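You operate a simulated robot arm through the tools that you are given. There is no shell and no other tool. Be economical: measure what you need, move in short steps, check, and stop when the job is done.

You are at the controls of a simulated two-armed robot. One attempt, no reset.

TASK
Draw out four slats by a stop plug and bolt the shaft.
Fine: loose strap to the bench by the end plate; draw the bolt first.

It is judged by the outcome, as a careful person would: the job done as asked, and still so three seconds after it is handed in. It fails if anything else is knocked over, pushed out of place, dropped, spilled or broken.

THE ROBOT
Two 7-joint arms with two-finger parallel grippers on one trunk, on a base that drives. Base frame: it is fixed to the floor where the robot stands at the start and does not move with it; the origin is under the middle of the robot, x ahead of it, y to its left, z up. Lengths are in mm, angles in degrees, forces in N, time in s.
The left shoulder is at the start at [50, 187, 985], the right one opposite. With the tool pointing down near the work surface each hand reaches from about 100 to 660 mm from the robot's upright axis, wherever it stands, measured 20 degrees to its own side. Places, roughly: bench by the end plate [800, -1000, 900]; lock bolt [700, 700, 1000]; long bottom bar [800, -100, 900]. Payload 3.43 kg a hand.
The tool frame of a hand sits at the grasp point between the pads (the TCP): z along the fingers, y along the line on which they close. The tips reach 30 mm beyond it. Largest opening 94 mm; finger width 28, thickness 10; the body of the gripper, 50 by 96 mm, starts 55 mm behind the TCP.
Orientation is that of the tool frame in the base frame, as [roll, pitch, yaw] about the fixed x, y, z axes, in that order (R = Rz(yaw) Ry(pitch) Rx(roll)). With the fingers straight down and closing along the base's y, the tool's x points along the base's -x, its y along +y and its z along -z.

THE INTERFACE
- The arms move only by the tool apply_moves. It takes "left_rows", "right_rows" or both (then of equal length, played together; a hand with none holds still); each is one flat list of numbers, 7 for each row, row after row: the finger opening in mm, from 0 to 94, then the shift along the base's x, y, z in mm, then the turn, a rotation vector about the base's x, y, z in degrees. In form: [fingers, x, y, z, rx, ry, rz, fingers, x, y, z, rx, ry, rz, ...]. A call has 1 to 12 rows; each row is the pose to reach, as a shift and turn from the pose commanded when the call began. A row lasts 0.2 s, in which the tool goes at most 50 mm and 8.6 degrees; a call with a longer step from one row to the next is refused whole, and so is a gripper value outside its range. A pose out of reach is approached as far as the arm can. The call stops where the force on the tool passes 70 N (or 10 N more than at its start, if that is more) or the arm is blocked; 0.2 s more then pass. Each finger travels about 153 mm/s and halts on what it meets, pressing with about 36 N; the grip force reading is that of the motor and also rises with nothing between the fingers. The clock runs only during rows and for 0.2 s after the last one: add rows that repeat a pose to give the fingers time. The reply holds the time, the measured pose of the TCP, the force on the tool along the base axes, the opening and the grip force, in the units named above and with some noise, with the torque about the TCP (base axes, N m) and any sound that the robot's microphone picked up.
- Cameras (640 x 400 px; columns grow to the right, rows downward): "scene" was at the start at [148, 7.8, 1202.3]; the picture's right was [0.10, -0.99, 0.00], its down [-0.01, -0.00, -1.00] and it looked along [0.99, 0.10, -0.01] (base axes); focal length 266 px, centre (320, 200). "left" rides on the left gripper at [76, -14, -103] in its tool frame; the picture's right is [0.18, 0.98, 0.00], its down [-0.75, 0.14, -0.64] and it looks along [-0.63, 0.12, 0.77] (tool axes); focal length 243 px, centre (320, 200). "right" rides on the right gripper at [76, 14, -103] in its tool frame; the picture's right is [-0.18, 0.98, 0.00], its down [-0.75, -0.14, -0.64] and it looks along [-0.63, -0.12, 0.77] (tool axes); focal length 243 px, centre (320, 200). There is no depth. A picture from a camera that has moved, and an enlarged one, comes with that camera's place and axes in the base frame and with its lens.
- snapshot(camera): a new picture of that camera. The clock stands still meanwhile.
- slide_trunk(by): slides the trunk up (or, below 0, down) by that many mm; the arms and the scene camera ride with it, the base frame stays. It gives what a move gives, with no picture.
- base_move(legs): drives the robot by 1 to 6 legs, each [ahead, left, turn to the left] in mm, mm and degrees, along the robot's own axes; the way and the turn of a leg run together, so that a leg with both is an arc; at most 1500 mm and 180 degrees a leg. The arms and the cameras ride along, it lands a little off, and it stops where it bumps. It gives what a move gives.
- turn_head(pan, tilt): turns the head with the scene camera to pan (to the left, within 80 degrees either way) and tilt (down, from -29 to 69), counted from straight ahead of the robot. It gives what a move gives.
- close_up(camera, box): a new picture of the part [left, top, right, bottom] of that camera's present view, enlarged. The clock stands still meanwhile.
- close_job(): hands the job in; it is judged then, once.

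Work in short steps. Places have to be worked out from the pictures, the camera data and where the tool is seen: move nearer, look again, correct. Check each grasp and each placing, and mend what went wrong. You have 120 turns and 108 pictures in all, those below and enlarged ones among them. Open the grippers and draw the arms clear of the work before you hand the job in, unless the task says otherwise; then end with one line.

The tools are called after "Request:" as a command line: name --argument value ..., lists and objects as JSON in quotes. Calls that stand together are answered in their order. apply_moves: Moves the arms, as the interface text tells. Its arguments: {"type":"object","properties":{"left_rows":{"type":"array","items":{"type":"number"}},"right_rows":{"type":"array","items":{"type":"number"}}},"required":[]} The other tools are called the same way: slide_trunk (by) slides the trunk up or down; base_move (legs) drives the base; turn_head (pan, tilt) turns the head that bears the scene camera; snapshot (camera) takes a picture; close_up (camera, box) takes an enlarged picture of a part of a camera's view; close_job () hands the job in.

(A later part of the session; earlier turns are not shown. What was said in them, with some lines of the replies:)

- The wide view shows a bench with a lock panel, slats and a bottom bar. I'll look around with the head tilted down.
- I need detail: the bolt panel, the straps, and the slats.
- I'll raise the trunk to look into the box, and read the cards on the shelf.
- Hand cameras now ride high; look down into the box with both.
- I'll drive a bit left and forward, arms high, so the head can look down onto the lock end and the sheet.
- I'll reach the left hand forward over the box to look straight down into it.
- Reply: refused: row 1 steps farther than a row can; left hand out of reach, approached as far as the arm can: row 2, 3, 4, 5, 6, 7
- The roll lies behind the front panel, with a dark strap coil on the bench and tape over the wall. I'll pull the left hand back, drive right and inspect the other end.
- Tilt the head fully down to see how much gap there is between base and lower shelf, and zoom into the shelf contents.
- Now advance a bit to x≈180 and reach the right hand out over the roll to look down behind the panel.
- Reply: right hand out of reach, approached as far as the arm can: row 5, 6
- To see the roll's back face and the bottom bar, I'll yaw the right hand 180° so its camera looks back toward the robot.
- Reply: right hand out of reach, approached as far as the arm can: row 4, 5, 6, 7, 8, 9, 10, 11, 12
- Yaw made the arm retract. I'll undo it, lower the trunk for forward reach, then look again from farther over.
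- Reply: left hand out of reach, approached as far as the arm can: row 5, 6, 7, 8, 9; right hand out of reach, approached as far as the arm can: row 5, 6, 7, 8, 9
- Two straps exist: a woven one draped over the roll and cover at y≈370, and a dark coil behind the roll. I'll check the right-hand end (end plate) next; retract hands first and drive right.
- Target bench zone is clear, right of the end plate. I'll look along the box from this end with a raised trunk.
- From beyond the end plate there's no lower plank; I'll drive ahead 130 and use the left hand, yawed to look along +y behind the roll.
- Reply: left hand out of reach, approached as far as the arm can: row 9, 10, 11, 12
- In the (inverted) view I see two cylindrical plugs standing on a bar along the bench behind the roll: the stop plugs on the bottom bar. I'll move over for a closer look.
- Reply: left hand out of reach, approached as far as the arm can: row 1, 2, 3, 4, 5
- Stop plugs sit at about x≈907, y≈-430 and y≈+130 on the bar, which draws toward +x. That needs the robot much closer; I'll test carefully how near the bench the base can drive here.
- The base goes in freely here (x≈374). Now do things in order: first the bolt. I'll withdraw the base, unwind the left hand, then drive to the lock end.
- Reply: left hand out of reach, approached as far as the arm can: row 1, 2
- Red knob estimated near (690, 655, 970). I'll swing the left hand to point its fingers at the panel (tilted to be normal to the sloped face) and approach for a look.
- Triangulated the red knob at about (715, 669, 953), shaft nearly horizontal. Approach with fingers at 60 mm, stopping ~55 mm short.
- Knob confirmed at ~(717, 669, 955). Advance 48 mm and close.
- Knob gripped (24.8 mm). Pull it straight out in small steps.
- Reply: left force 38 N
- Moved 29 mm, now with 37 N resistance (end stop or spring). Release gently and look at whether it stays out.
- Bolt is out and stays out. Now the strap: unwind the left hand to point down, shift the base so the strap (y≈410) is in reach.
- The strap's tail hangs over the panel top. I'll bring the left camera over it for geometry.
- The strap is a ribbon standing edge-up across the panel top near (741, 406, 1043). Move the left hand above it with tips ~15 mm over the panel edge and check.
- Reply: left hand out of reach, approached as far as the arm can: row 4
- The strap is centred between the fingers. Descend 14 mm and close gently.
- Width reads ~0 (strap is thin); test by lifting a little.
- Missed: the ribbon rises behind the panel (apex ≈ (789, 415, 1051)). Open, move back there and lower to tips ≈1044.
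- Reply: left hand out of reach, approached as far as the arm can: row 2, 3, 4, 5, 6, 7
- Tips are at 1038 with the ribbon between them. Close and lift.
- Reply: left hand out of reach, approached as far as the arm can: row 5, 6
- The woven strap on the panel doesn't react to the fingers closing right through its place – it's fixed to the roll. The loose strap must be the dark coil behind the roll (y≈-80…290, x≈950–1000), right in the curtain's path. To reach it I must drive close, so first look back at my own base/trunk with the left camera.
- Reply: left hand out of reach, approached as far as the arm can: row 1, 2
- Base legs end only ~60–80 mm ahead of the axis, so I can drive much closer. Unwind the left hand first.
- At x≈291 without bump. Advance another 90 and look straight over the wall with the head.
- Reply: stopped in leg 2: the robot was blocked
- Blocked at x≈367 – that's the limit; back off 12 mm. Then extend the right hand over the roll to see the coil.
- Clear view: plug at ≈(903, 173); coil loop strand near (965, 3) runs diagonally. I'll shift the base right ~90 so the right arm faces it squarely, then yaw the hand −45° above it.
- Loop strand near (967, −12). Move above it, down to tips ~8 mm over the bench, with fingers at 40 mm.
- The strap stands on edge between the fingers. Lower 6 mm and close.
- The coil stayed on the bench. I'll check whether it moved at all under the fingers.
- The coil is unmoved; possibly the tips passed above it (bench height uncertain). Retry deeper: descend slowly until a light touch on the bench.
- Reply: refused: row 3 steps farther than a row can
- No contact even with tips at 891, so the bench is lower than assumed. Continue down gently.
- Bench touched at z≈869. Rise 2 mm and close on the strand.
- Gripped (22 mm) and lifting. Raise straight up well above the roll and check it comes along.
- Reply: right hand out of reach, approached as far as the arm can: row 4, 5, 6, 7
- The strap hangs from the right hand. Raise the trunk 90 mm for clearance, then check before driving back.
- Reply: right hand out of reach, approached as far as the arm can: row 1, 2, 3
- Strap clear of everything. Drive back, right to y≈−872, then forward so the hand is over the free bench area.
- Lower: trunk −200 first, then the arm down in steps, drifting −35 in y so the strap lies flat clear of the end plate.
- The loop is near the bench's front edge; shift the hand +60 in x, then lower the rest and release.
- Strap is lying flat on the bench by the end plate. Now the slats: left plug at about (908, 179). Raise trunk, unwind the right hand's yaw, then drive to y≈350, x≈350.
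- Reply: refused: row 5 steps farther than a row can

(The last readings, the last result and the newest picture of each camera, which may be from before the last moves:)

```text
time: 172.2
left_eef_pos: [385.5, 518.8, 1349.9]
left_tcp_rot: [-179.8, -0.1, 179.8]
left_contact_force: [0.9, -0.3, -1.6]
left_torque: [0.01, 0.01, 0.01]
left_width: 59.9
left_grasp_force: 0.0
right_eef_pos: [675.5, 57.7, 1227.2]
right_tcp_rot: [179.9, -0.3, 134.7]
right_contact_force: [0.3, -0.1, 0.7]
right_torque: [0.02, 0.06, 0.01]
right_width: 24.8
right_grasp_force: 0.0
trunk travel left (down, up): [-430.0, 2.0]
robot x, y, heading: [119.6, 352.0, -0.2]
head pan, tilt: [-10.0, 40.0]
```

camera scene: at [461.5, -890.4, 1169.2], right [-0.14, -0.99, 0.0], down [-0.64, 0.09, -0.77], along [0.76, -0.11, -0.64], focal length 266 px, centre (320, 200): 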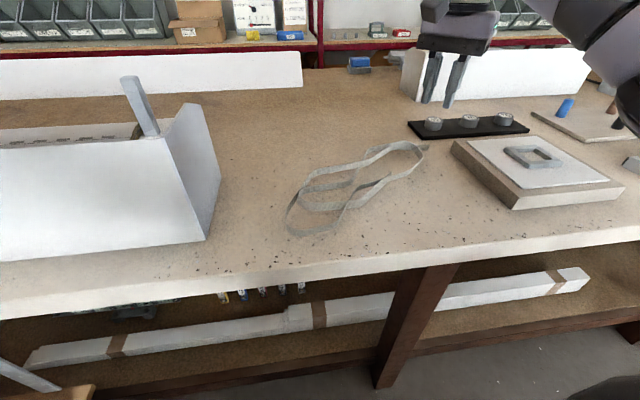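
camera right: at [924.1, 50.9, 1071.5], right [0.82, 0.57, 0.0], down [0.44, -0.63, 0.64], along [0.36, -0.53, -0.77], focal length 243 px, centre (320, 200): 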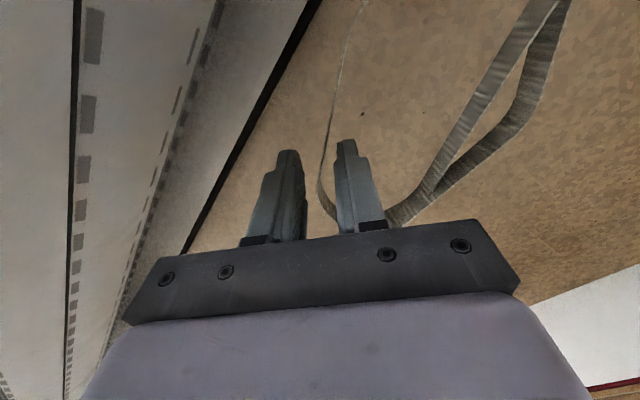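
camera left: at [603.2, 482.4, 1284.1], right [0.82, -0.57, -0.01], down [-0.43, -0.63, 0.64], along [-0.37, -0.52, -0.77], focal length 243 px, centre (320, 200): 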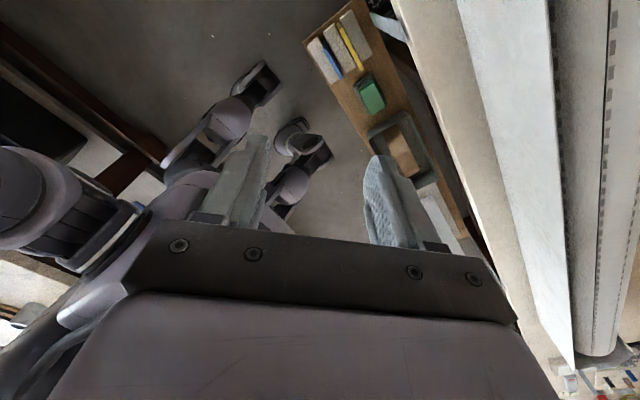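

Request:
apply_moves --right_rows '[50, 0, 15, 0, 0, 0, 8, 60, -10, 30, 0, 0, 0, 16, 60, -20, 45, 0, 0, 0, 24, 60, -30, 60, 0, 0, 0, 32, 60, -40, 80, 0, 0, 0, 40, 60, -50, 100, 0, 0, 0, 45, 60, -50, 120, 0, 0, 0, 45]'

Request:
apply_moves --right_rows '[60, 0, 0, 0, 0, -8, 0, 60, 0, 0, 0, 0, -16, 0, 60, 0, 0, 0, 0, -24, 0, 60, 0, 0, 0, 0, -32, 0, 60, 0, 0, 0, 0, -40, 0, 60, 0, 0, 0, 0, -40, 0]'

Request:
base_move --legs '[[180, 0, 0], [45, 0, 0]]'

Request:
snapshot --camera "right"

```text
time: 173.8
left_eef_pos: [385.7, 519.5, 1349.4]
left_tcp_rot: [-179.7, -0.1, 179.7]
left_contact_force: [0.3, -0.7, 0.3]
left_torque: [-0.03, 0.02, 0.0]
left_width: 60.1
left_grasp_force: 0.1
right_eef_pos: [624.2, 178.8, 1226.9]
right_tcp_rot: [-180.0, -0.1, 179.7]
right_contact_force: [0.3, 0.7, -0.5]
right_torque: [-0.02, 0.02, -0.05]
right_width: 60.0
right_grasp_force: 0.1
trunk travel left (down, up): [-430.0, 2.0]
robot x, y, heading: [114.0, 347.9, -0.2]
head pan, tilt: [-10.0, 40.0]
```

```text
time: 175.2
left_eef_pos: [385.4, 519.5, 1350.0]
left_tcp_rot: [-179.7, -0.1, 179.8]
left_contact_force: [0.9, 0.2, 0.1]
left_torque: [0.0, 0.0, 0.01]
left_width: 59.9
left_grasp_force: 0.0
right_eef_pos: [624.7, 178.2, 1227.8]
right_tcp_rot: [179.7, 39.9, 179.6]
right_contact_force: [-0.5, 0.4, -0.7]
right_torque: [0.01, -0.02, 0.0]
right_width: 60.0
right_grasp_force: 0.0
trunk travel left (down, up): [-430.0, 2.0]
robot x, y, heading: [113.8, 351.5, -0.2]
head pan, tilt: [-10.0, 40.0]
```

```text
time: 177.2
left_eef_pos: [616.1, 518.9, 1349.9]
left_tcp_rot: [-179.7, -0.2, 180.0]
left_contact_force: [0.5, 0.0, -0.2]
left_torque: [0.0, 0.03, -0.02]
left_width: 60.0
left_grasp_force: 0.1
right_eef_pos: [856.0, 178.8, 1227.0]
right_tcp_rot: [179.8, 39.7, 179.8]
right_contact_force: [1.1, 0.1, -1.0]
right_torque: [0.0, -0.02, 0.04]
right_width: 59.9
right_grasp_force: 0.0
trunk travel left (down, up): [-430.0, 2.0]
robot x, y, heading: [345.6, 348.7, -0.2]
head pan, tilt: [-10.0, 40.0]
```

```text
23 pictures are left
camera right: at [731.6, 192.5, 1257.4], right [0.14, 0.98, 0.12], down [0.17, -0.14, 0.98], along [0.98, -0.12, -0.19], focal length 243 px, centre (320, 200)
```

right: 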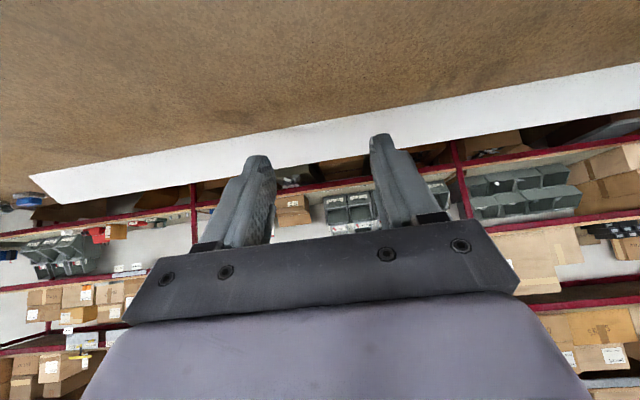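

Tilted view can't see the plug. Return to vertical, lower over the plug and locate it first.

Request:
apply_moves --right_rows '[60, 8, 0, -20, 0, 8, 0, 60, 16, 0, -45, 0, 16, 0, 60, 24, 0, -70, 0, 24, 0, 60, 34, 0, -95, 0, 32, 0, 60, 44, 0, -120, 0, 40, 0, 60, 44, 0, -150, 0, 40, 0, 60, 44, 0, -180, 0, 40, 0, 60, 44, 0, -180, 0, 40, 0]'

Request:
close_up --camera "right" --box '[180, 0, 460, 210]'

```text
time: 179.0
left_eef_pos: [612.1, 518.8, 1349.1]
left_tcp_rot: [-179.7, 0.0, -180.0]
left_contact_force: [0.3, 0.3, -0.1]
left_torque: [-0.01, -0.03, 0.04]
left_width: 60.2
left_grasp_force: 0.0
right_eef_pos: [898.9, 178.7, 1048.2]
right_tcp_rot: [180.0, -0.3, 179.7]
right_contact_force: [0.8, 0.2, -0.2]
right_torque: [-0.01, -0.02, 0.01]
right_width: 60.0
right_grasp_force: 0.0
trunk travel left (down, up): [-430.0, 2.0]
robot x, y, heading: [342.4, 351.5, -0.2]
head pan, tilt: [-10.0, 40.0]
```

```text
1.90 times, centred on (320, 105) of right
camera zoom: at [823.1, 193.4, 1151.5], right [0.19, 0.98, 0.0], down [0.76, -0.14, 0.64], along [0.63, -0.12, -0.77], focal length 462 px, centre (320, 381)
```

zoom: 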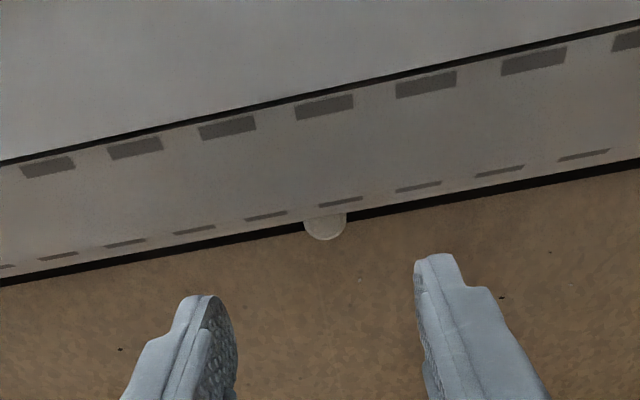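

Plug is a vertical cylinder ≈27 mm wide at about (914, 178), top ≈915. Descend at x=920 (clear of the roll) in steps.

Request:
apply_moves --right_rows '[60, 20, 0, 0, 0, 0, 0, 60, 24, 0, -30, 0, 0, 0, 60, 24, 0, -60, 0, 0, 0, 60, 24, 0, -90, 0, 0, 0, 60, 24, 0, -110, 0, 0, 0, 60, 24, 0, -122, 0, 0, 0, 60, 24, 0, -130, 0, 0, 0, 60, 24, 0, -130, 0, 0, 0]'

Request:
close_up --camera "right" --box '[180, 0, 460, 210]'

```text
time: 180.8
left_eef_pos: [610.3, 519.4, 1350.9]
left_tcp_rot: [-179.7, 0.0, 180.0]
left_contact_force: [0.2, 0.1, 0.2]
left_torque: [0.0, 0.02, 0.02]
left_width: 60.2
left_grasp_force: 0.1
right_eef_pos: [923.2, 178.8, 927.3]
right_tcp_rot: [179.8, 0.6, 179.8]
right_contact_force: [6.3, -8.1, 48.9]
right_torque: [1.16, 5.05, 0.77]
right_width: 60.0
right_grasp_force: 0.0
trunk travel left (down, up): [-430.0, 2.0]
robot x, y, heading: [342.8, 350.4, -0.0]
head pan, tilt: [-10.0, 40.0]
```

```text
1.90 times, centred on (320, 105) of right
camera zoom: at [846.5, 192.3, 1029.7], right [0.19, 0.98, 0.01], down [0.75, -0.15, 0.65], along [0.64, -0.12, -0.76], focal length 462 px, centre (320, 381)
```

zoom: 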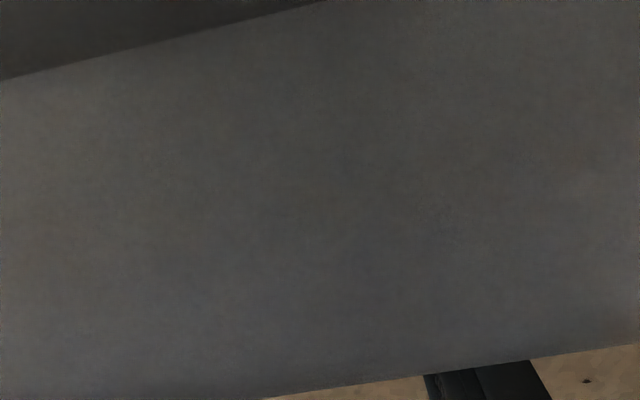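

The hand-mounted camera is resting on the roll (49 N). Lift off at once; then I'll lean the hand back +20° so the camera clears the roll.

Request:
apply_moves --right_rows '[60, 0, 0, 10, 0, 0, 0, 60, 0, 0, 40, 0, 0, 0, 60, 0, 0, 70, 0, 0, 0, 60, -5, 0, 95, 0, 0, 0]'

Request:
slide_trunk --by -55

Request:
base_move --legs '[[12, 0, 0]]'

Request:
apply_moves --right_rows '[60, 0, 0, 10, 0, 7, 0, 60, 0, 0, 15, 0, 14, 0, 60, -5, 0, 15, 0, 20, 0, 60, -5, 0, 15, 0, 20, 0]'

Request:
snapshot --camera "right"

```text
time: 181.8
left_eef_pos: [611.5, 518.9, 1349.5]
left_tcp_rot: [-179.7, -0.1, 180.0]
left_contact_force: [-0.1, -0.2, -0.7]
left_torque: [-0.02, -0.01, 0.03]
left_width: 60.1
left_grasp_force: 0.0
right_eef_pos: [917.0, 178.4, 1012.0]
right_tcp_rot: [180.0, -0.2, 179.9]
right_contact_force: [-0.7, 0.5, -0.4]
right_torque: [-0.02, 0.02, 0.03]
right_width: 60.2
right_grasp_force: 0.1
trunk travel left (down, up): [-430.0, 2.0]
robot x, y, heading: [341.9, 352.7, -0.2]
head pan, tilt: [-10.0, 40.0]
```

```text
time: 182.7
left_eef_pos: [613.1, 519.5, 1293.2]
left_tcp_rot: [-179.8, -0.2, 179.9]
left_contact_force: [0.1, 0.7, -0.7]
left_torque: [-0.02, 0.0, 0.0]
left_width: 60.3
left_grasp_force: 0.1
right_eef_pos: [916.5, 177.7, 956.4]
right_tcp_rot: [179.9, -0.1, 179.9]
right_contact_force: [0.0, -0.4, 0.3]
right_torque: [-0.01, 0.0, 0.0]
right_width: 59.9
right_grasp_force: 0.0
trunk travel left (down, up): [-375.0, 57.0]
robot x, y, heading: [343.0, 351.5, 0.0]
head pan, tilt: [-10.0, 40.0]
```

```text
time: 183.5
left_eef_pos: [626.5, 519.1, 1293.6]
left_tcp_rot: [-179.7, -0.2, 180.0]
left_contact_force: [0.3, 0.3, 0.2]
left_torque: [0.03, 0.0, -0.01]
left_width: 60.2
left_grasp_force: 0.0
right_eef_pos: [930.7, 179.2, 956.0]
right_tcp_rot: [179.8, -0.3, -180.0]
right_contact_force: [-0.3, 0.1, -0.2]
right_torque: [-0.01, 0.0, -0.02]
right_width: 60.2
right_grasp_force: 0.2
trunk travel left (down, up): [-375.0, 57.0]
robot x, y, heading: [356.7, 353.7, 0.0]
head pan, tilt: [-10.0, 40.0]
```

```text
time: 184.5
left_eef_pos: [626.1, 519.0, 1294.2]
left_tcp_rot: [-179.9, -0.1, 180.0]
left_contact_force: [0.4, -1.0, -0.4]
left_torque: [0.02, 0.0, 0.0]
left_width: 60.3
left_grasp_force: 0.1
right_eef_pos: [922.1, 179.4, 973.8]
right_tcp_rot: [179.9, -20.2, 180.0]
right_contact_force: [0.4, -0.7, -0.7]
right_torque: [0.0, 0.05, -0.03]
right_width: 60.0
right_grasp_force: 0.1
trunk travel left (down, up): [-375.0, 57.0]
robot x, y, heading: [360.0, 350.8, 0.1]
head pan, tilt: [-10.0, 40.0]
```

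```text
20 pictures are left
camera right: at [886.7, 192.7, 1096.3], right [0.17, 0.98, -0.06], down [0.93, -0.14, 0.34], along [0.33, -0.12, -0.94], focal length 243 px, centre (320, 200)
```

right: 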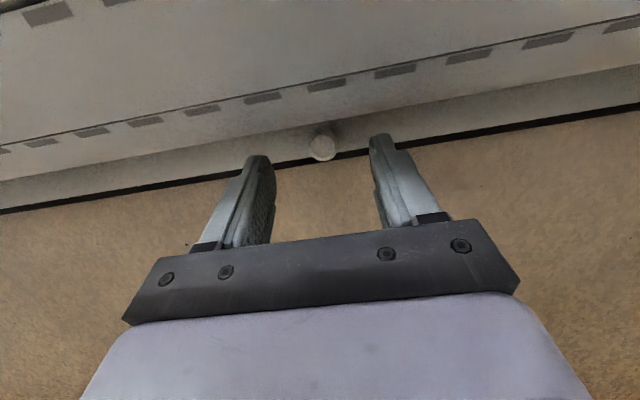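

Now the whole plug shows, ≈(908, 179), centred between the fingers. Descend 50 mm slowly and check force.

Request:
apply_moves --right_rows '[60, 0, 0, -15, 0, 0, 0, 60, -2, 0, -30, 0, 0, 0, 60, -4, 0, -40, 0, 0, 0, 60, -4, 0, -46, 0, 0, 0, 60, -4, 0, -52, 0, 0, 0, 60, -4, 0, -52, 0, 0, 0]'

Request:
close_up --camera "right" --box '[180, 40, 460, 250]'

```text
time: 185.9
left_eef_pos: [625.7, 520.7, 1295.1]
left_tcp_rot: [-179.7, -0.1, 180.0]
left_contact_force: [-0.4, 0.1, -0.2]
left_torque: [-0.03, 0.04, -0.02]
left_width: 59.9
left_grasp_force: 0.1
right_eef_pos: [919.6, 179.9, 921.7]
right_tcp_rot: [180.0, -20.1, 179.9]
right_contact_force: [0.1, -0.3, -0.1]
right_torque: [-0.01, -0.02, 0.0]
right_width: 60.0
right_grasp_force: 0.0
trunk travel left (down, up): [-375.0, 57.0]
robot x, y, heading: [357.4, 349.1, -0.1]
head pan, tilt: [-10.0, 40.0]
```

```text
1.90 times, centred on (320, 145) of right
camera zoom: at [884.1, 193.8, 1043.6], right [0.18, 0.98, -0.06], down [0.93, -0.14, 0.34], along [0.33, -0.12, -0.94], focal length 462 px, centre (320, 305)
```

zoom: 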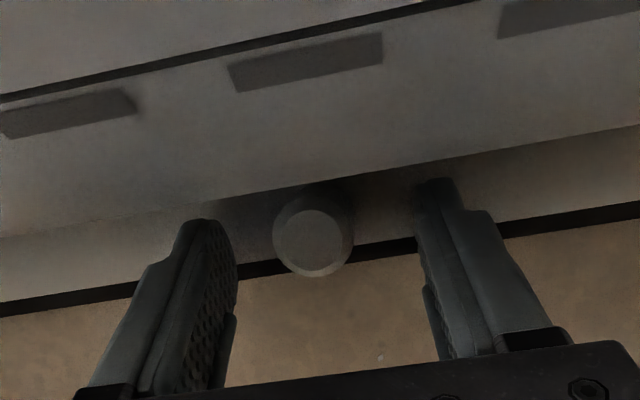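

Triangulation puts the plug top at ≈887, so go ~16 mm lower, shift 3 mm to −y, then close.

Request:
apply_moves --right_rows '[60, 0, -2, -6, 0, 0, 0, 60, 0, -3, -11, 0, 0, 0, 60, 0, -3, -16, 0, 0, 0, 60, 0, -3, -16, 0, 0, 0]'

Request:
apply_moves --right_rows '[35, 0, 0, 0, 0, 0, 0, 10, 0, 0, 0, 0, 0, 0, 0, 0, 0, 0, 0, 0, 0, 0, 0, 0, 0, 0, 0, 0]'

Request:
close_up --camera "right" --box '[180, 40, 460, 250]'

```text
time: 186.9
left_eef_pos: [619.2, 522.3, 1296.8]
left_tcp_rot: [-179.6, 0.1, -179.9]
left_contact_force: [-0.6, -0.3, -0.2]
left_torque: [-0.01, 0.02, -0.03]
left_width: 60.4
left_grasp_force: 0.0
right_eef_pos: [918.2, 177.2, 920.6]
right_tcp_rot: [-180.0, -18.9, 179.9]
right_contact_force: [-0.8, 5.3, 69.0]
right_torque: [0.08, -0.23, -0.54]
right_width: 58.8
right_grasp_force: 0.1
right hand out of reach, approached as far as the arm can: row 3, 4
trunk travel left (down, up): [-375.0, 57.0]
robot x, y, heading: [354.6, 352.0, -0.2]
head pan, tilt: [-10.0, 40.0]
```

```text
time: 187.9
left_eef_pos: [619.0, 522.8, 1295.1]
left_tcp_rot: [-179.6, 0.2, 179.9]
left_contact_force: [0.2, 0.7, -0.6]
left_torque: [0.01, 0.02, -0.02]
left_width: 60.0
left_grasp_force: 0.0
right_eef_pos: [918.8, 180.2, 919.1]
right_tcp_rot: [-180.0, -18.7, 179.8]
right_contact_force: [1.2, 11.9, 69.7]
right_torque: [-0.01, -0.07, -0.54]
right_width: 25.5
right_grasp_force: 45.5
trunk travel left (down, up): [-375.0, 57.0]
robot x, y, heading: [354.0, 351.2, -0.0]
head pan, tilt: [-10.0, 40.0]
```

```text
1.90 times, centred on (320, 145) of right
camera zoom: at [880.0, 194.2, 1041.1], right [0.18, 0.98, -0.06], down [0.92, -0.14, 0.37], along [0.35, -0.12, -0.93], focal length 462 px, centre (320, 305)
```

zoom: 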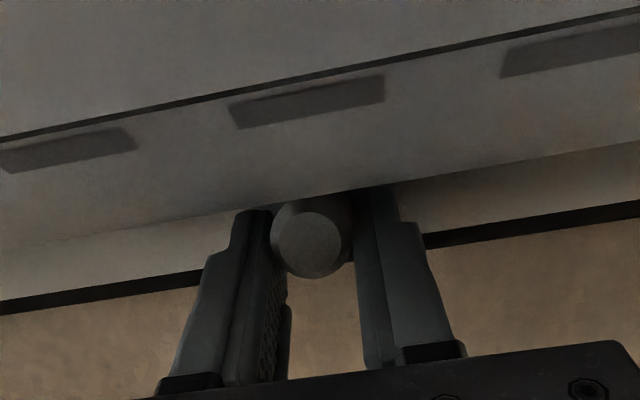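

Tips rest on the bar (z≈891) and the plug is gripped (25.5 mm). Relieve the downward push by lifting a few mm and start drawing out +x, gradually uprighting the hand.

Request:
apply_moves --right_rows '[0, 0, 0, 2, 0, 0, 0, 0, 0, 0, 4, 0, 0, 0, 0, 10, 0, 4, 0, 0, 0, 0, 18, 0, 4, 0, -4, 0, 0, 26, 0, 4, 0, -8, 0, 0, 34, 0, 4, 0, -12, 0, 0, 42, 0, 5, 0, -16, 0]'

Request:
close_up --camera "right" --box '[180, 40, 460, 250]'

```text
time: 189.5
left_eef_pos: [622.7, 521.6, 1295.6]
left_tcp_rot: [-179.7, 0.1, 180.0]
left_contact_force: [-1.0, -0.3, -0.1]
left_torque: [0.02, 0.0, -0.03]
left_width: 60.0
left_grasp_force: 0.1
right_eef_pos: [958.6, 179.7, 917.9]
right_tcp_rot: [179.8, -3.4, 179.8]
right_contact_force: [-1.5, 10.9, 35.0]
right_torque: [0.01, 0.35, -0.48]
right_width: 18.9
right_grasp_force: 44.7
right hand out of reach, approached as far as the arm can: row 3, 4
trunk travel left (down, up): [-375.0, 57.0]
robot x, y, heading: [354.3, 352.1, -0.3]
head pan, tilt: [-10.0, 40.0]
```

```text
1.90 times, centred on (320, 145) of right
camera zoom: at [889.7, 193.7, 1023.6], right [0.19, 0.98, -0.01], down [0.79, -0.15, 0.6], along [0.58, -0.12, -0.8], focal length 462 px, centre (320, 305)
```

zoom: 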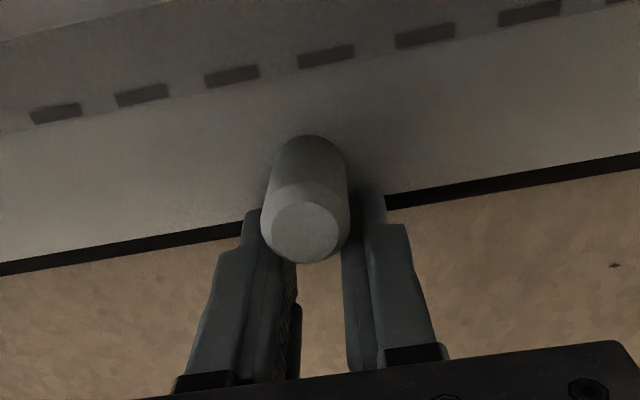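

The bar moved ~40 mm, but the fingers slid to the front of the plug (18.9 mm chord). Open, back up 9 mm, lift 4 mm, and re-grip on the plug's middle.

Request:
apply_moves --right_rows '[40, 0, 0, 4, 0, 0, 0, 60, 0, 0, 5, 0, 0, 0, 60, -5, 0, 5, 0, 0, 0, 60, -10, 0, 5, 0, 0, 0, 30, -10, 0, 5, 0, 0, 0, 0, -10, 0, 5, 0, 0, 0, 0, -10, 0, 5, 0, 0, 0]'

```text
time: 191.1
left_eef_pos: [624.4, 520.2, 1294.2]
left_tcp_rot: [-179.7, -0.1, -179.9]
left_contact_force: [0.3, 0.5, 0.4]
left_torque: [-0.02, 0.01, -0.02]
left_width: 59.7
left_grasp_force: 0.0
right_eef_pos: [948.9, 180.0, 916.1]
right_tcp_rot: [179.9, -4.1, -179.9]
right_contact_force: [2.8, 14.3, 11.5]
right_torque: [0.3, 0.01, -0.39]
right_width: 18.1
right_grasp_force: 44.6
trunk travel left (down, up): [-375.0, 57.0]
robot x, y, heading: [358.1, 351.5, 0.0]
head pan, tilt: [-10.0, 40.0]
```

Firm grip (18 mm neck, forces moderate). Continue drawing with gradual forward tilt.

Request:
apply_moves --right_rows '[0, 4, 1, 1, 0, -1, 0, 0, 8, 1, 1, 0, -3, 0, 0, 16, 1, 1, 0, -7, 0, 0, 24, 1, 1, 0, -11, 0, 0, 32, 1, 1, 0, -15, 0, 0, 40, 1, 0, 0, -19, 0, 0, 48, 1, 0, 0, -23, 0]'

Request:
close_up --camera "right" --box '[120, 0, 520, 250]'

```text
time: 192.5
left_eef_pos: [626.6, 519.4, 1294.6]
left_tcp_rot: [-179.7, -0.2, -180.0]
left_contact_force: [-0.3, -0.3, 0.2]
left_torque: [0.01, 0.03, 0.01]
left_width: 60.2
left_grasp_force: 0.2
right_eef_pos: [993.5, 176.8, 931.2]
right_tcp_rot: [179.3, 15.1, 179.2]
right_contact_force: [4.8, 0.3, 10.6]
right_torque: [0.12, 1.81, -0.01]
right_width: 0.0
right_grasp_force: 33.4
trunk travel left (down, up): [-375.0, 57.0]
robot x, y, heading: [357.7, 351.1, -0.1]
head pan, tilt: [-10.0, 40.0]
stopped in row 6 (right hand): the force on the tool passed its limit at 75 N (the readings are from after the stop); the commanded pose is now the measured one
```

```text
1.60 times, centred on (320, 125) of right
camera zoom: at [894.7, 190.9, 1009.3], right [0.19, 0.98, 0.06], down [0.56, -0.16, 0.81], along [0.81, -0.12, -0.58], focal length 388 px, centre (320, 320)
```

zoom: 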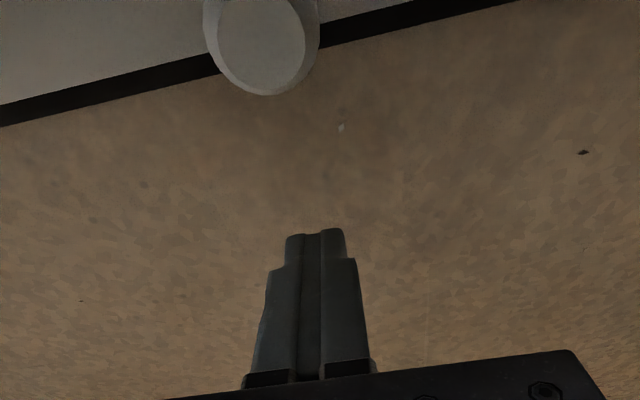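

Slipped off: the hand camera fouled the roll when tilting. New plan: grip with the hand yawed −45° so the camera sits to the side and one finger is partly behind the plug. Lift, upright, then yaw.

Request:
apply_moves --right_rows '[0, 3, 0, 20, 0, 0, 0, 20, 0, 0, 45, 0, 5, 0, 40, -15, 0, 65, 0, 10, 0, 60, -30, 0, 75, 0, 15, 0, 60, -40, 0, 75, 0, 15, 0]'

Request:
apply_moves --right_rows '[60, 0, 0, 0, 0, 0, -8, 60, 0, 0, 0, 0, 0, -16, 60, 0, 0, 0, 0, 0, -24, 60, 0, 0, 0, 0, 0, -32, 60, 0, 0, 0, 0, 0, -40, 60, 0, 0, 0, 0, 0, -48, 60, 0, 0, 0, 0, 0, -48]'

Request:
snapshot --camera "right"

```text
time: 193.7
left_eef_pos: [624.5, 518.6, 1294.2]
left_tcp_rot: [-179.8, -0.1, -179.9]
left_contact_force: [-0.6, 0.7, -0.1]
left_torque: [-0.01, 0.03, 0.0]
left_width: 59.9
left_grasp_force: 0.1
right_eef_pos: [951.4, 177.1, 1003.9]
right_tcp_rot: [179.7, -0.1, 179.3]
right_contact_force: [0.7, 1.1, -0.7]
right_torque: [-0.03, 0.03, -0.03]
right_width: 59.9
right_grasp_force: 0.1
trunk travel left (down, up): [-375.0, 57.0]
robot x, y, heading: [358.9, 353.4, -0.1]
head pan, tilt: [-10.0, 40.0]
```

```text
time: 195.3
left_eef_pos: [626.6, 519.8, 1294.6]
left_tcp_rot: [-179.8, -0.1, -179.9]
left_contact_force: [-0.5, -0.9, -0.7]
left_torque: [-0.01, -0.02, -0.01]
left_width: 59.9
left_grasp_force: 0.0
right_eef_pos: [952.5, 177.0, 1001.9]
right_tcp_rot: [179.6, 0.1, 131.1]
right_contact_force: [-0.5, 0.0, -0.5]
right_torque: [0.0, -0.02, 0.01]
right_width: 60.1
right_grasp_force: 0.0
trunk travel left (down, up): [-375.0, 57.0]
robot x, y, heading: [355.5, 349.5, -0.2]
head pan, tilt: [-10.0, 40.0]
```

```text
15 pictures are left
camera right: at [913.5, 242.3, 1106.4], right [0.86, 0.51, 0.01], down [0.39, -0.66, 0.64], along [0.33, -0.55, -0.77], focal length 243 px, centre (320, 200)
```

right: 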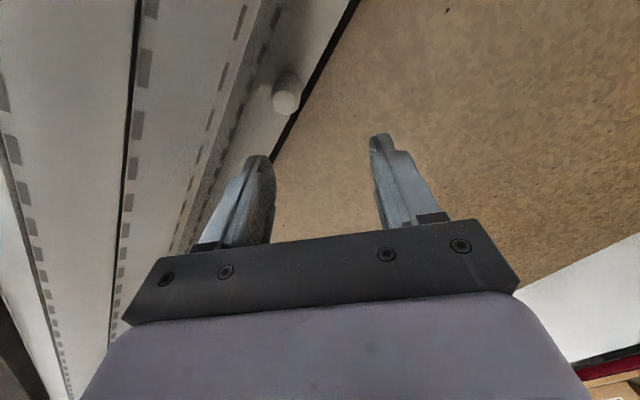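

Plug now at ≈(922, 177). Lean back 8°, open 42, and descend with the rear finger between roll and plug.

Request:
apply_moves --right_rows '[50, -8, 1, -15, 0, 4, 0, 42, -16, 2, -30, 0, 8, 0, 42, -22, 3, -45, 0, 8, 0, 42, -22, 3, -60, 0, 8, 0, 42, -22, 3, -70, 0, 8, 0, 42, -22, 3, -78, 0, 8, 0, 42, -22, 3, -78, 0, 8, 0]'

Request:
close_up --camera "right" --box '[180, 0, 460, 250]'

```text
time: 196.9
left_eef_pos: [626.6, 519.8, 1293.7]
left_tcp_rot: [-179.6, -0.1, 180.0]
left_contact_force: [-0.1, -0.3, 0.2]
left_torque: [0.02, 0.01, 0.01]
left_width: 59.9
left_grasp_force: 0.0
right_eef_pos: [931.4, 179.4, 925.2]
right_tcp_rot: [-174.5, -5.3, 130.9]
right_contact_force: [-0.5, 0.1, 0.1]
right_torque: [-0.03, 0.02, 0.01]
right_width: 41.9
right_grasp_force: 0.0
trunk travel left (down, up): [-375.0, 57.0]
robot x, y, heading: [360.1, 350.7, 0.1]
head pan, tilt: [-10.0, 40.0]
```

```text
1.60 times, centred on (320, 125) of right
camera zoom: at [906.9, 245.7, 1033.0], right [0.85, 0.51, -0.11], down [0.47, -0.66, 0.58], along [0.22, -0.55, -0.81], focal length 388 px, centre (320, 320)
```

zoom: 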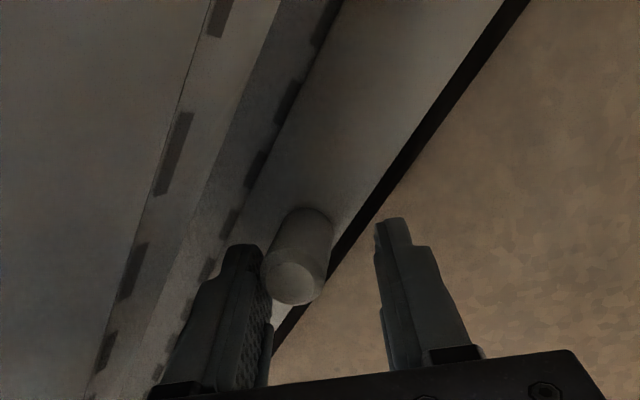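

The plug sits squarely between the fingers with one behind it. Close and draw ~48 mm.

Request:
apply_moves --right_rows '[20, 0, 0, 0, 0, 0, 0, 0, 0, 0, 0, 0, 0, 0, 0, 0, 0, 0, 0, 0, 0, 0, 8, 0, 0, 0, 0, 0, 0, 16, 0, 0, 0, -2, 0, 0, 24, 0, 0, 0, -4, 0, 0, 32, 0, 0, 0, -6, 0, 0, 40, 0, 0, 0, -8, 0, 0, 48, 0, 0, 0, -10, 0, 0, 48, 0, 0, 0, -10, 0]'

Request:
close_up --camera "right" --box '[120, 0, 460, 250]'

```text
time: 199.1
left_eef_pos: [625.2, 518.2, 1295.0]
left_tcp_rot: [-179.8, -0.1, 180.0]
left_contact_force: [0.6, -0.4, 0.2]
left_torque: [0.02, 0.01, -0.05]
left_width: 60.0
left_grasp_force: 0.1
right_eef_pos: [978.3, 177.3, 927.0]
right_tcp_rot: [178.1, 1.4, 131.2]
right_contact_force: [-3.9, -15.2, 11.4]
right_torque: [-0.46, 1.48, 0.05]
right_width: 22.1
right_grasp_force: 45.1
trunk travel left (down, up): [-375.0, 57.0]
robot x, y, heading: [357.1, 351.6, 0.2]
head pan, tilt: [-10.0, 40.0]
```

```text
1.60 times, centred on (290, 125) of right
camera zoom: at [934.8, 244.0, 1028.5], right [0.86, 0.51, 0.04], down [0.36, -0.66, 0.66], along [0.36, -0.55, -0.75], focal length 388 px, centre (368, 320)
```

zoom: 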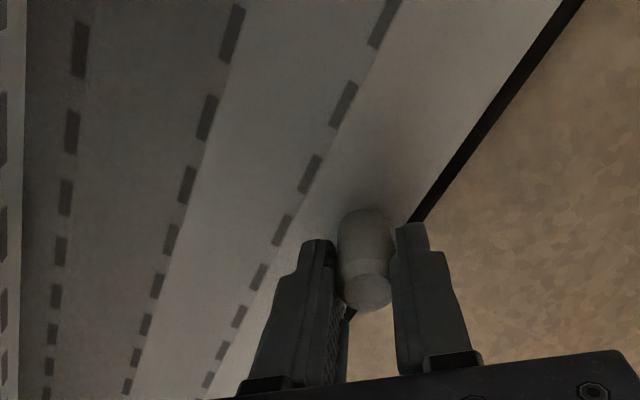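

Working well – the bar is out about 60 mm and slats are visible. Continue drawing with progressive forward tilt.

Request:
apply_moves --right_rows '[0, 8, -1, 0, 0, -2, 0, 0, 16, -1, 0, 0, -4.5, 0, 0, 24, -1, 0, 0, -7, 0, 0, 32, -1, 0, 0, -9.5, 0, 0, 40, -1, 0, 0, -12, 0, 0, 48, -1, 0, 0, -14.5, 0, 0, 56, -1, 0, 0, -17, 0, 0, 56, -1, 0, 0, -17, 0]'

Request:
snapshot --camera "right"

```text
time: 200.9
left_eef_pos: [623.5, 518.4, 1294.0]
left_tcp_rot: [-179.8, -0.1, -180.0]
left_contact_force: [0.1, 0.0, 0.1]
left_torque: [-0.01, 0.02, -0.03]
left_width: 60.2
left_grasp_force: 0.1
right_eef_pos: [1034.3, 178.5, 926.4]
right_tcp_rot: [165.2, 12.4, 129.8]
right_contact_force: [-3.5, -6.4, 7.9]
right_torque: [-0.16, 1.75, -0.02]
right_width: 27.6
right_grasp_force: 44.6
trunk travel left (down, up): [-375.0, 57.0]
robot x, y, heading: [360.0, 351.9, -0.4]
head pan, tilt: [-10.0, 40.0]
```

```text
12 pictures are left
camera right: at [963.7, 244.2, 1010.4], right [0.81, 0.51, 0.29], down [0.16, -0.66, 0.73], along [0.56, -0.55, -0.62], focal length 243 px, centre (320, 200)
```

right: 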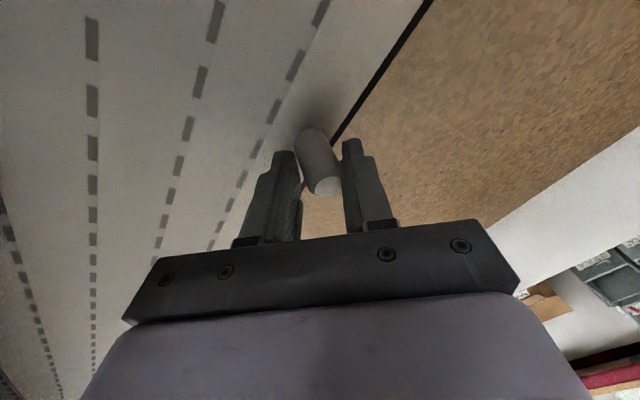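

Slat pitch measures ≈37 mm, and the bar is out ≈132 mm; four slats ≈148 mm. Draw ~15 mm more.

Request:
apply_moves --right_rows '[0, 5, 0, 0, 0, -1, 0, 0, 10, 0, 0, 0, -2, 0, 0, 14, 0, 0, 0, -3, 0, 0, 14, 0, 0, 0, -3, 0]'

Request:
snapshot --camera "right"

```text
time: 201.9
left_eef_pos: [622.9, 518.1, 1294.3]
left_tcp_rot: [-179.9, -0.1, -180.0]
left_contact_force: [0.7, 0.3, 0.4]
left_torque: [-0.03, 0.0, 0.03]
left_width: 60.1
left_grasp_force: 0.0
right_eef_pos: [1048.0, 177.7, 926.2]
right_tcp_rot: [162.6, 14.4, 129.3]
right_contact_force: [-3.7, -3.8, 12.0]
right_torque: [0.1, 1.69, 0.01]
right_width: 29.0
right_grasp_force: 45.1
trunk travel left (down, up): [-375.0, 57.0]
robot x, y, heading: [356.6, 353.2, -0.0]
head pan, tilt: [-10.0, 40.0]
```

```text
11 pictures are left
camera right: at [972.9, 244.1, 1006.4], right [0.79, 0.51, 0.33], down [0.12, -0.66, 0.74], along [0.6, -0.55, -0.59], focal length 243 px, centre (320, 200)
```

right: 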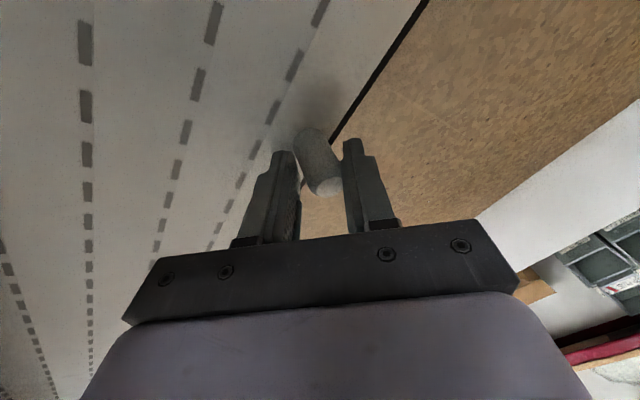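

Displacement now ≈147 mm. Keep the right hand holding the bar; bring the left hand (fingers closed, pointing down) in front of the red knob.

Request:
apply_moves --left_rows '[40, 0, 40, 0, 0, 0, 0, 20, 0, 80, 0, 0, 0, 0, 0, -3, 120, 0, 0, 0, 0, 0, -3, 151, -30, 0, 0, 0, 0, -3, 151, -79, 0, 0, 0, 0, -3, 151, -128, 0, 0, 0, 0, -3, 151, -177, 0, 0, 0, 0, -3, 151, -226, 0, 0, 0, 0, -3, 151, -275, 0, 0, 0, 0, -3, 151, -315, 0, 0, 0, 0, -3, 151, -330, 0, 0, 0, 0, -3, 151, -330, 0, 0, 0]'

Request:
turn_head --pan 45 --tilt 35

Request:
snapshot --camera "scene"

```text
time: 204.5
left_eef_pos: [621.2, 668.6, 964.2]
left_tcp_rot: [-179.8, 0.0, 180.0]
left_contact_force: [-0.1, -0.7, 0.0]
left_torque: [0.0, -0.01, 0.01]
left_width: 0.1
left_grasp_force: 33.1
left hand out of reach, approached as far as the arm can: row 4
right_eef_pos: [1047.6, 179.1, 925.4]
right_tcp_rot: [162.6, 14.5, 129.2]
right_contact_force: [0.3, -0.2, 12.5]
right_torque: [-1.12, 0.55, -0.01]
right_width: 28.8
right_grasp_force: 44.6
trunk travel left (down, up): [-375.0, 57.0]
robot x, y, heading: [356.4, 351.8, -0.3]
head pan, tilt: [-10.0, 40.0]
```

```text
time: 205.7
left_eef_pos: [620.5, 669.1, 964.8]
left_tcp_rot: [-179.7, -0.1, 180.0]
left_contact_force: [-0.2, 0.5, 0.3]
left_torque: [0.01, -0.02, 0.03]
left_width: 0.0
left_grasp_force: 32.6
right_eef_pos: [1048.4, 177.2, 926.8]
right_tcp_rot: [162.6, 14.4, 129.1]
right_contact_force: [1.0, -0.9, 13.5]
right_torque: [-0.7, 0.86, 0.0]
right_width: 28.8
right_grasp_force: 44.7
trunk travel left (down, up): [-375.0, 57.0]
robot x, y, heading: [359.4, 351.1, -0.1]
head pan, tilt: [45.0, 35.0]
```

```text
10 pictures are left
camera scene: at [476.8, 412.4, 1321.9], right [0.71, -0.71, 0.0], down [-0.41, -0.41, -0.82], along [0.58, 0.58, -0.57], focal length 266 px, centre (320, 200)
```

scene: 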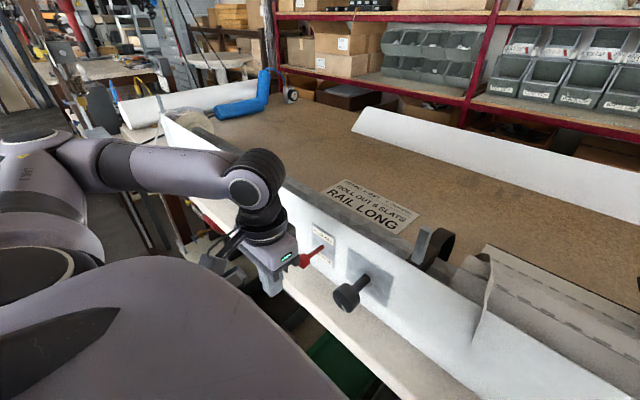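

The closed fingers are in front of the red knob. Push it in, +x, in steps.

Request:
apply_moves --left_rows '[0, 10, 0, 0, 0, 0, 0, 0, 20, 0, 0, 0, 0, 0, 0, 30, 0, 0, 0, 0, 0, 0, 38, 0, 0, 0, 0, 0, 0, 44, 0, 0, 0, 0, 0, 0, 50, 0, 0, 0, 0, 0, 0, 55, 0, 0, 0, 0, 0, 0, 60, 0, 0, 0, 0, 0, 0, 65, 0, 0, 0, 0, 0, 0, 70, 0, 0, 0, 0, 0, 0, 70, 0, 0, 0, 0, 0]'

Request:
close_up --camera "scene" --box '[220, 190, 420, 330]'

```text
time: 208.1
left_eef_pos: [690.7, 671.7, 963.6]
left_tcp_rot: [-179.7, -0.2, 180.0]
left_contact_force: [-6.0, 1.5, -1.0]
left_torque: [0.12, 0.03, -0.01]
left_width: 0.0
left_grasp_force: 32.6
right_eef_pos: [1047.6, 178.2, 925.8]
right_tcp_rot: [162.6, 14.4, 129.2]
right_contact_force: [2.6, -0.6, 13.3]
right_torque: [-0.57, 0.96, 0.01]
right_width: 28.9
right_grasp_force: 45.1
trunk travel left (down, up): [-375.0, 57.0]
robot x, y, heading: [358.1, 348.7, -0.1]
head pan, tilt: [45.0, 35.0]
```

```text
2.86 times, centred on (320, 260) of scene
camera zoom: at [476.4, 412.6, 1321.9], right [0.71, -0.71, 0.0], down [-0.4, -0.41, -0.82], along [0.58, 0.58, -0.57], focal length 759 px, centre (320, 29)
```

zoom: 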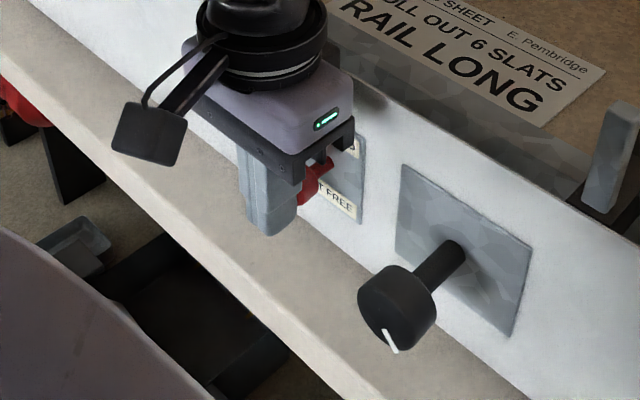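

Only 6 N so far; keep pushing until it seats.

Request:
apply_moves --left_rows '[0, 3, 0, 0, 0, 0, 0, 0, 6, 0, 0, 0, 0, 0, 0, 9, 0, 0, 0, 0, 0, 0, 12, 0, 0, 0, 0, 0, 0, 15, 0, 0, 0, 0, 0]'

```text
time: 209.1
left_eef_pos: [691.4, 669.9, 965.0]
left_tcp_rot: [-180.0, -2.0, 179.5]
left_contact_force: [-17.7, 0.1, 8.7]
left_torque: [-0.01, -0.14, 0.02]
left_width: 0.2
left_grasp_force: 33.1
right_eef_pos: [1047.9, 178.3, 926.7]
right_tcp_rot: [162.6, 14.6, 129.4]
right_contact_force: [-1.2, -1.4, 5.1]
right_torque: [-0.73, 1.18, 0.0]
right_width: 28.8
right_grasp_force: 45.0
trunk travel left (down, up): [-375.0, 57.0]
robot x, y, heading: [354.5, 352.6, 0.1]
head pan, tilt: [45.0, 35.0]
stopped in row 4 (left hand): the force on the tool passed its limit at 72 N (the readings are from after the stop); the commanded pose is now the measured one
```

Stopped at 72 N with the knob face at ≈705, its original "in" position. Back off the left hand and check.

Request:
apply_moves --left_rows '[0, -20, 0, 0, 0, 0, 0, 0, -55, 0, 0, 0, 0, 0, 0, -70, 0, 40, 0, 0, 0, 0, -70, 0, 85, 0, 0, 0, 0, -70, 0, 130, 0, 0, 0, 20, -80, 0, 175, 0, 0, 0, 40, -80, 0, 220, 0, 0, 0]'

Request:
close_up --camera "scene" --box '[220, 190, 420, 330]'

```text
time: 210.9
left_eef_pos: [615.3, 671.1, 1149.2]
left_tcp_rot: [-180.0, -11.1, 179.5]
left_contact_force: [-0.5, 0.5, 0.2]
left_torque: [-0.02, -0.01, 0.0]
left_width: 40.1
left_grasp_force: 0.0
right_eef_pos: [1048.1, 177.7, 926.4]
right_tcp_rot: [162.8, 14.6, 129.4]
right_contact_force: [-6.9, -1.4, 9.2]
right_torque: [-0.38, 1.62, 0.37]
right_width: 28.6
right_grasp_force: 45.4
trunk travel left (down, up): [-375.0, 57.0]
robot x, y, heading: [355.1, 349.6, 0.0]
head pan, tilt: [45.0, 35.0]
stopped in row 7 (left hand): the arm was blocked; the commanded pose is now the measured one
```

```text
2.86 times, centred on (320, 260) of scene
camera zoom: at [475.9, 413.0, 1321.7], right [0.71, -0.71, 0.0], down [-0.4, -0.41, -0.82], along [0.58, 0.58, -0.57], focal length 759 px, centre (320, 29)
```

zoom: 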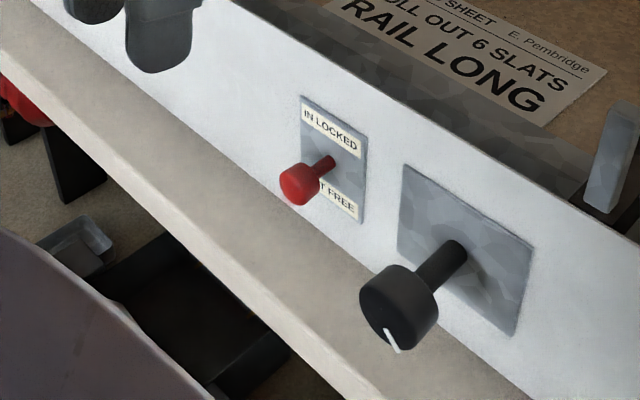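

The knob is back to its "IN" depth (31 mm vs 29 mm shown originally, 57 mm when out). Test the lock by a light tug of the bar with the right hand.

Request:
apply_moves --right_rows '[0, 3, 0, 0, 0, 0, 0, 0, 6, 0, 0, 0, 0, 0, 0, 6, 0, 0, 0, 0, 0]'

```text
time: 211.7
left_eef_pos: [612.3, 672.7, 1151.1]
left_tcp_rot: [-179.7, -10.8, 179.6]
left_contact_force: [-0.7, -0.5, 0.6]
left_torque: [-0.02, -0.02, -0.03]
left_width: 40.1
left_grasp_force: 0.0
right_eef_pos: [1050.2, 178.8, 926.8]
right_tcp_rot: [163.2, 14.4, 129.4]
right_contact_force: [-39.0, 1.7, 8.6]
right_torque: [-1.27, 1.13, 0.07]
right_width: 28.6
right_grasp_force: 45.4
trunk travel left (down, up): [-375.0, 57.0]
robot x, y, heading: [356.9, 351.1, -0.1]
head pan, tilt: [45.0, 35.0]
```

Commanded +6 mm gave only 2 mm with 39 N resistance (it slid freely before): the shaft is locked. Relax, release the plug, and withdraw the right hand straight up.

Request:
apply_moves --right_rows '[0, -5, 0, 0, 0, 0, 0, 0, -5, 0, 0, 0, 0, 0, 30, -5, 0, 0, 0, 0, 0, 50, -5, 0, 0, 0, 0, 0, 60, -5, 0, 0, 0, 0, 0, 60, -5, 0, 15, 0, 0, 0, 60, -5, 0, 40, 0, 0, 0, 60, -8, 0, 80, 0, 4, 0, 60, -20, 0, 120, 0, 10, 0, 60, -50, 0, 150, 0, 15, 0, 60, -80, 0, 170, 0, 20, 0]'

Request:
snapshot --camera "right"

```text
time: 214.1
left_eef_pos: [617.2, 670.5, 1150.5]
left_tcp_rot: [-179.9, -11.1, 179.6]
left_contact_force: [0.3, -0.1, 0.8]
left_torque: [0.02, 0.01, -0.02]
left_width: 40.0
left_grasp_force: 0.2
right_eef_pos: [976.7, 177.8, 1094.7]
right_tcp_rot: [178.0, 1.5, 131.5]
right_contact_force: [-0.9, 0.2, -0.3]
right_torque: [-0.03, 0.0, -0.02]
right_width: 59.7
right_grasp_force: 0.1
right hand out of reach, approached as far as the arm can: row 9
trunk travel left (down, up): [-375.0, 57.0]
robot x, y, heading: [356.5, 354.4, 0.2]
head pan, tilt: [45.0, 35.0]
```

```text
7 pictures are left
camera right: at [932.9, 243.0, 1195.9], right [0.86, 0.51, 0.04], down [0.37, -0.66, 0.65], along [0.36, -0.55, -0.76], focal length 243 px, centre (320, 200)
```

right: 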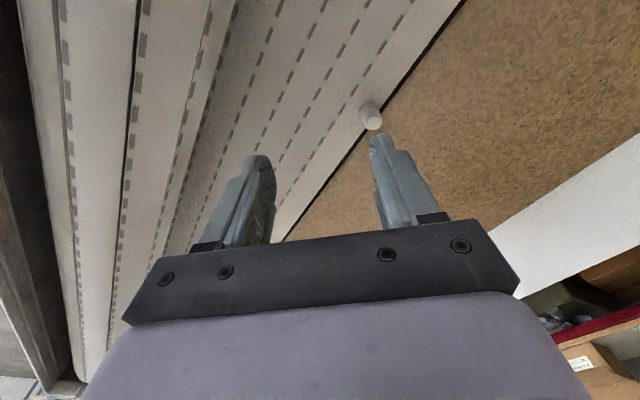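

Let me zoom for a careful measurement of pitch and travel.

Request:
close_up --camera "right" --box '[180, 0, 460, 175]'

```text
2.29 times, centred on (320, 88) of right
camera zoom: at [932.9, 243.0, 1195.9], right [0.86, 0.51, 0.04], down [0.37, -0.66, 0.65], along [0.36, -0.55, -0.76], focal length 555 px, centre (320, 457)
```

zoom: 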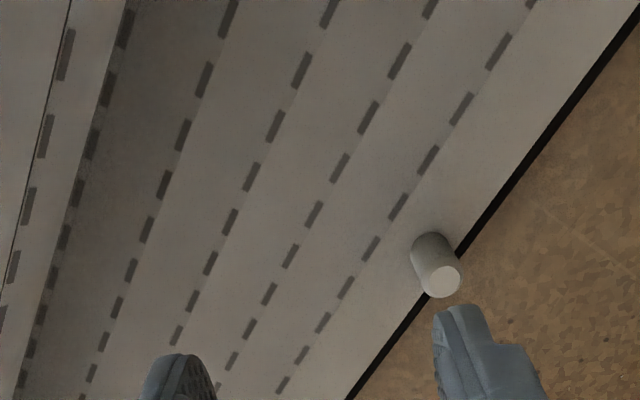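

Seams at x = 1026, 989, 952, 915 (pitch 37.0); plug at ≈1057 vs ≈909 at start: 148 mm = four slats. Raise the trunk and draw the robot clear.

Request:
slide_trunk --by 55

Request:
base_move --legs '[[-300, 0, 0]]'

Request:
turn_head --pan 0 --tilt 32

Request:
snapshot --camera "scene"

```text
time: 215.1
left_eef_pos: [617.0, 671.8, 1203.7]
left_tcp_rot: [-179.8, -11.0, 179.6]
left_contact_force: [0.1, 0.1, 0.1]
left_torque: [-0.02, -0.01, -0.02]
left_width: 40.3
left_grasp_force: 0.1
right_eef_pos: [976.9, 178.8, 1149.5]
right_tcp_rot: [178.0, 1.5, 131.4]
right_contact_force: [-1.0, -0.3, 0.3]
right_torque: [0.01, -0.04, 0.02]
right_width: 59.8
right_grasp_force: 0.0
trunk travel left (down, up): [-430.0, 2.0]
robot x, y, heading: [356.5, 351.6, -0.4]
head pan, tilt: [45.0, 35.0]
```

```text
time: 217.1
left_eef_pos: [318.8, 671.0, 1205.1]
left_tcp_rot: [-179.8, -11.1, 179.6]
left_contact_force: [0.4, 0.7, 0.3]
left_torque: [-0.01, 0.01, -0.02]
left_width: 40.1
left_grasp_force: 0.0
right_eef_pos: [677.1, 176.9, 1149.3]
right_tcp_rot: [178.0, 1.4, 131.2]
right_contact_force: [0.4, 0.2, 0.5]
right_torque: [0.0, -0.01, -0.01]
right_width: 60.1
right_grasp_force: 0.0
trunk travel left (down, up): [-430.0, 2.0]
robot x, y, heading: [60.0, 349.1, -0.3]
head pan, tilt: [45.0, 35.0]
```

```text
time: 218.2
left_eef_pos: [318.4, 670.6, 1204.3]
left_tcp_rot: [-179.8, -11.1, 179.5]
left_contact_force: [0.4, -0.4, -0.3]
left_torque: [-0.02, 0.01, -0.01]
left_width: 40.2
left_grasp_force: 0.0
right_eef_pos: [678.6, 176.8, 1147.7]
right_tcp_rot: [178.0, 1.4, 131.2]
right_contact_force: [0.4, 0.5, 0.5]
right_torque: [0.01, -0.02, 0.0]
right_width: 59.9
right_grasp_force: 0.1
trunk travel left (down, up): [-430.0, 2.0]
robot x, y, heading: [61.7, 350.7, -0.2]
head pan, tilt: [0.0, 32.0]
```

```text
5 pictures are left
camera scene: at [206.6, 350.0, 1381.4], right [0.0, -1.0, 0.0], down [-0.53, 0.0, -0.85], along [0.85, 0.0, -0.53], focal length 266 px, centre (320, 200)
```

scene: 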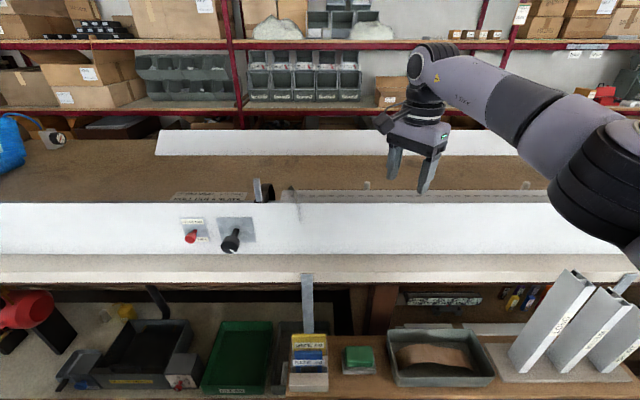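

Everything stands as before, both plugs are out with the bar, the red bolt is in. Pull the right hand fully clear and hand in.

Request:
base_move --legs '[[-200, 0, 0]]'

Request:
close_up --camera "scene" --box '[120, 150, 360, 290]'

```text
time: 219.8
left_eef_pos: [119.9, 670.5, 1203.6]
left_tcp_rot: [-179.7, -11.2, 179.5]
left_contact_force: [0.0, -0.2, -0.7]
left_torque: [0.01, -0.04, 0.01]
left_width: 39.9
left_grasp_force: 0.0
right_eef_pos: [480.3, 177.4, 1148.7]
right_tcp_rot: [178.0, 1.4, 131.2]
right_contact_force: [-0.5, 0.1, -0.9]
right_torque: [0.02, -0.03, -0.02]
right_width: 60.3
right_grasp_force: 0.1
trunk travel left (down, up): [-430.0, 2.0]
robot x, y, heading: [-139.1, 349.7, 0.1]
head pan, tilt: [0.0, 32.0]
```

```text
2.67 times, centred on (240, 220) of scene
camera zoom: at [7.7, 350.2, 1381.5], right [0.0, -1.0, 0.0], down [-0.53, 0.0, -0.85], along [0.85, 0.0, -0.53], focal length 709 px, centre (533, 147)
```

zoom: 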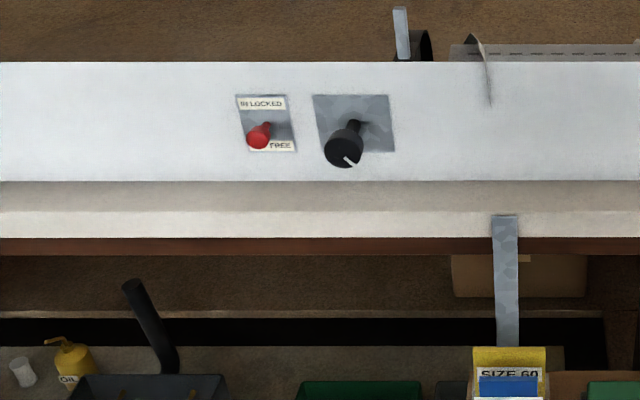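

The red bolt is in (LOCKED), the arms are clear and the grippers are open. Handing in.

Request:
close_job

```text
The job is handed in.
```

I drew four slats out by a stop plug, bolted the shaft again, and laid the loose strap on the bench by the end plate. The bar moved about 148 mm at a 37 mm slat pitch, measured from the pictures. With the bolt in, a light tug on the bar met firm resistance. I took the dark coil behind the roll to be the loose strap. The woven strap over the panel didn't come away when I tried to grip it, so I left it.
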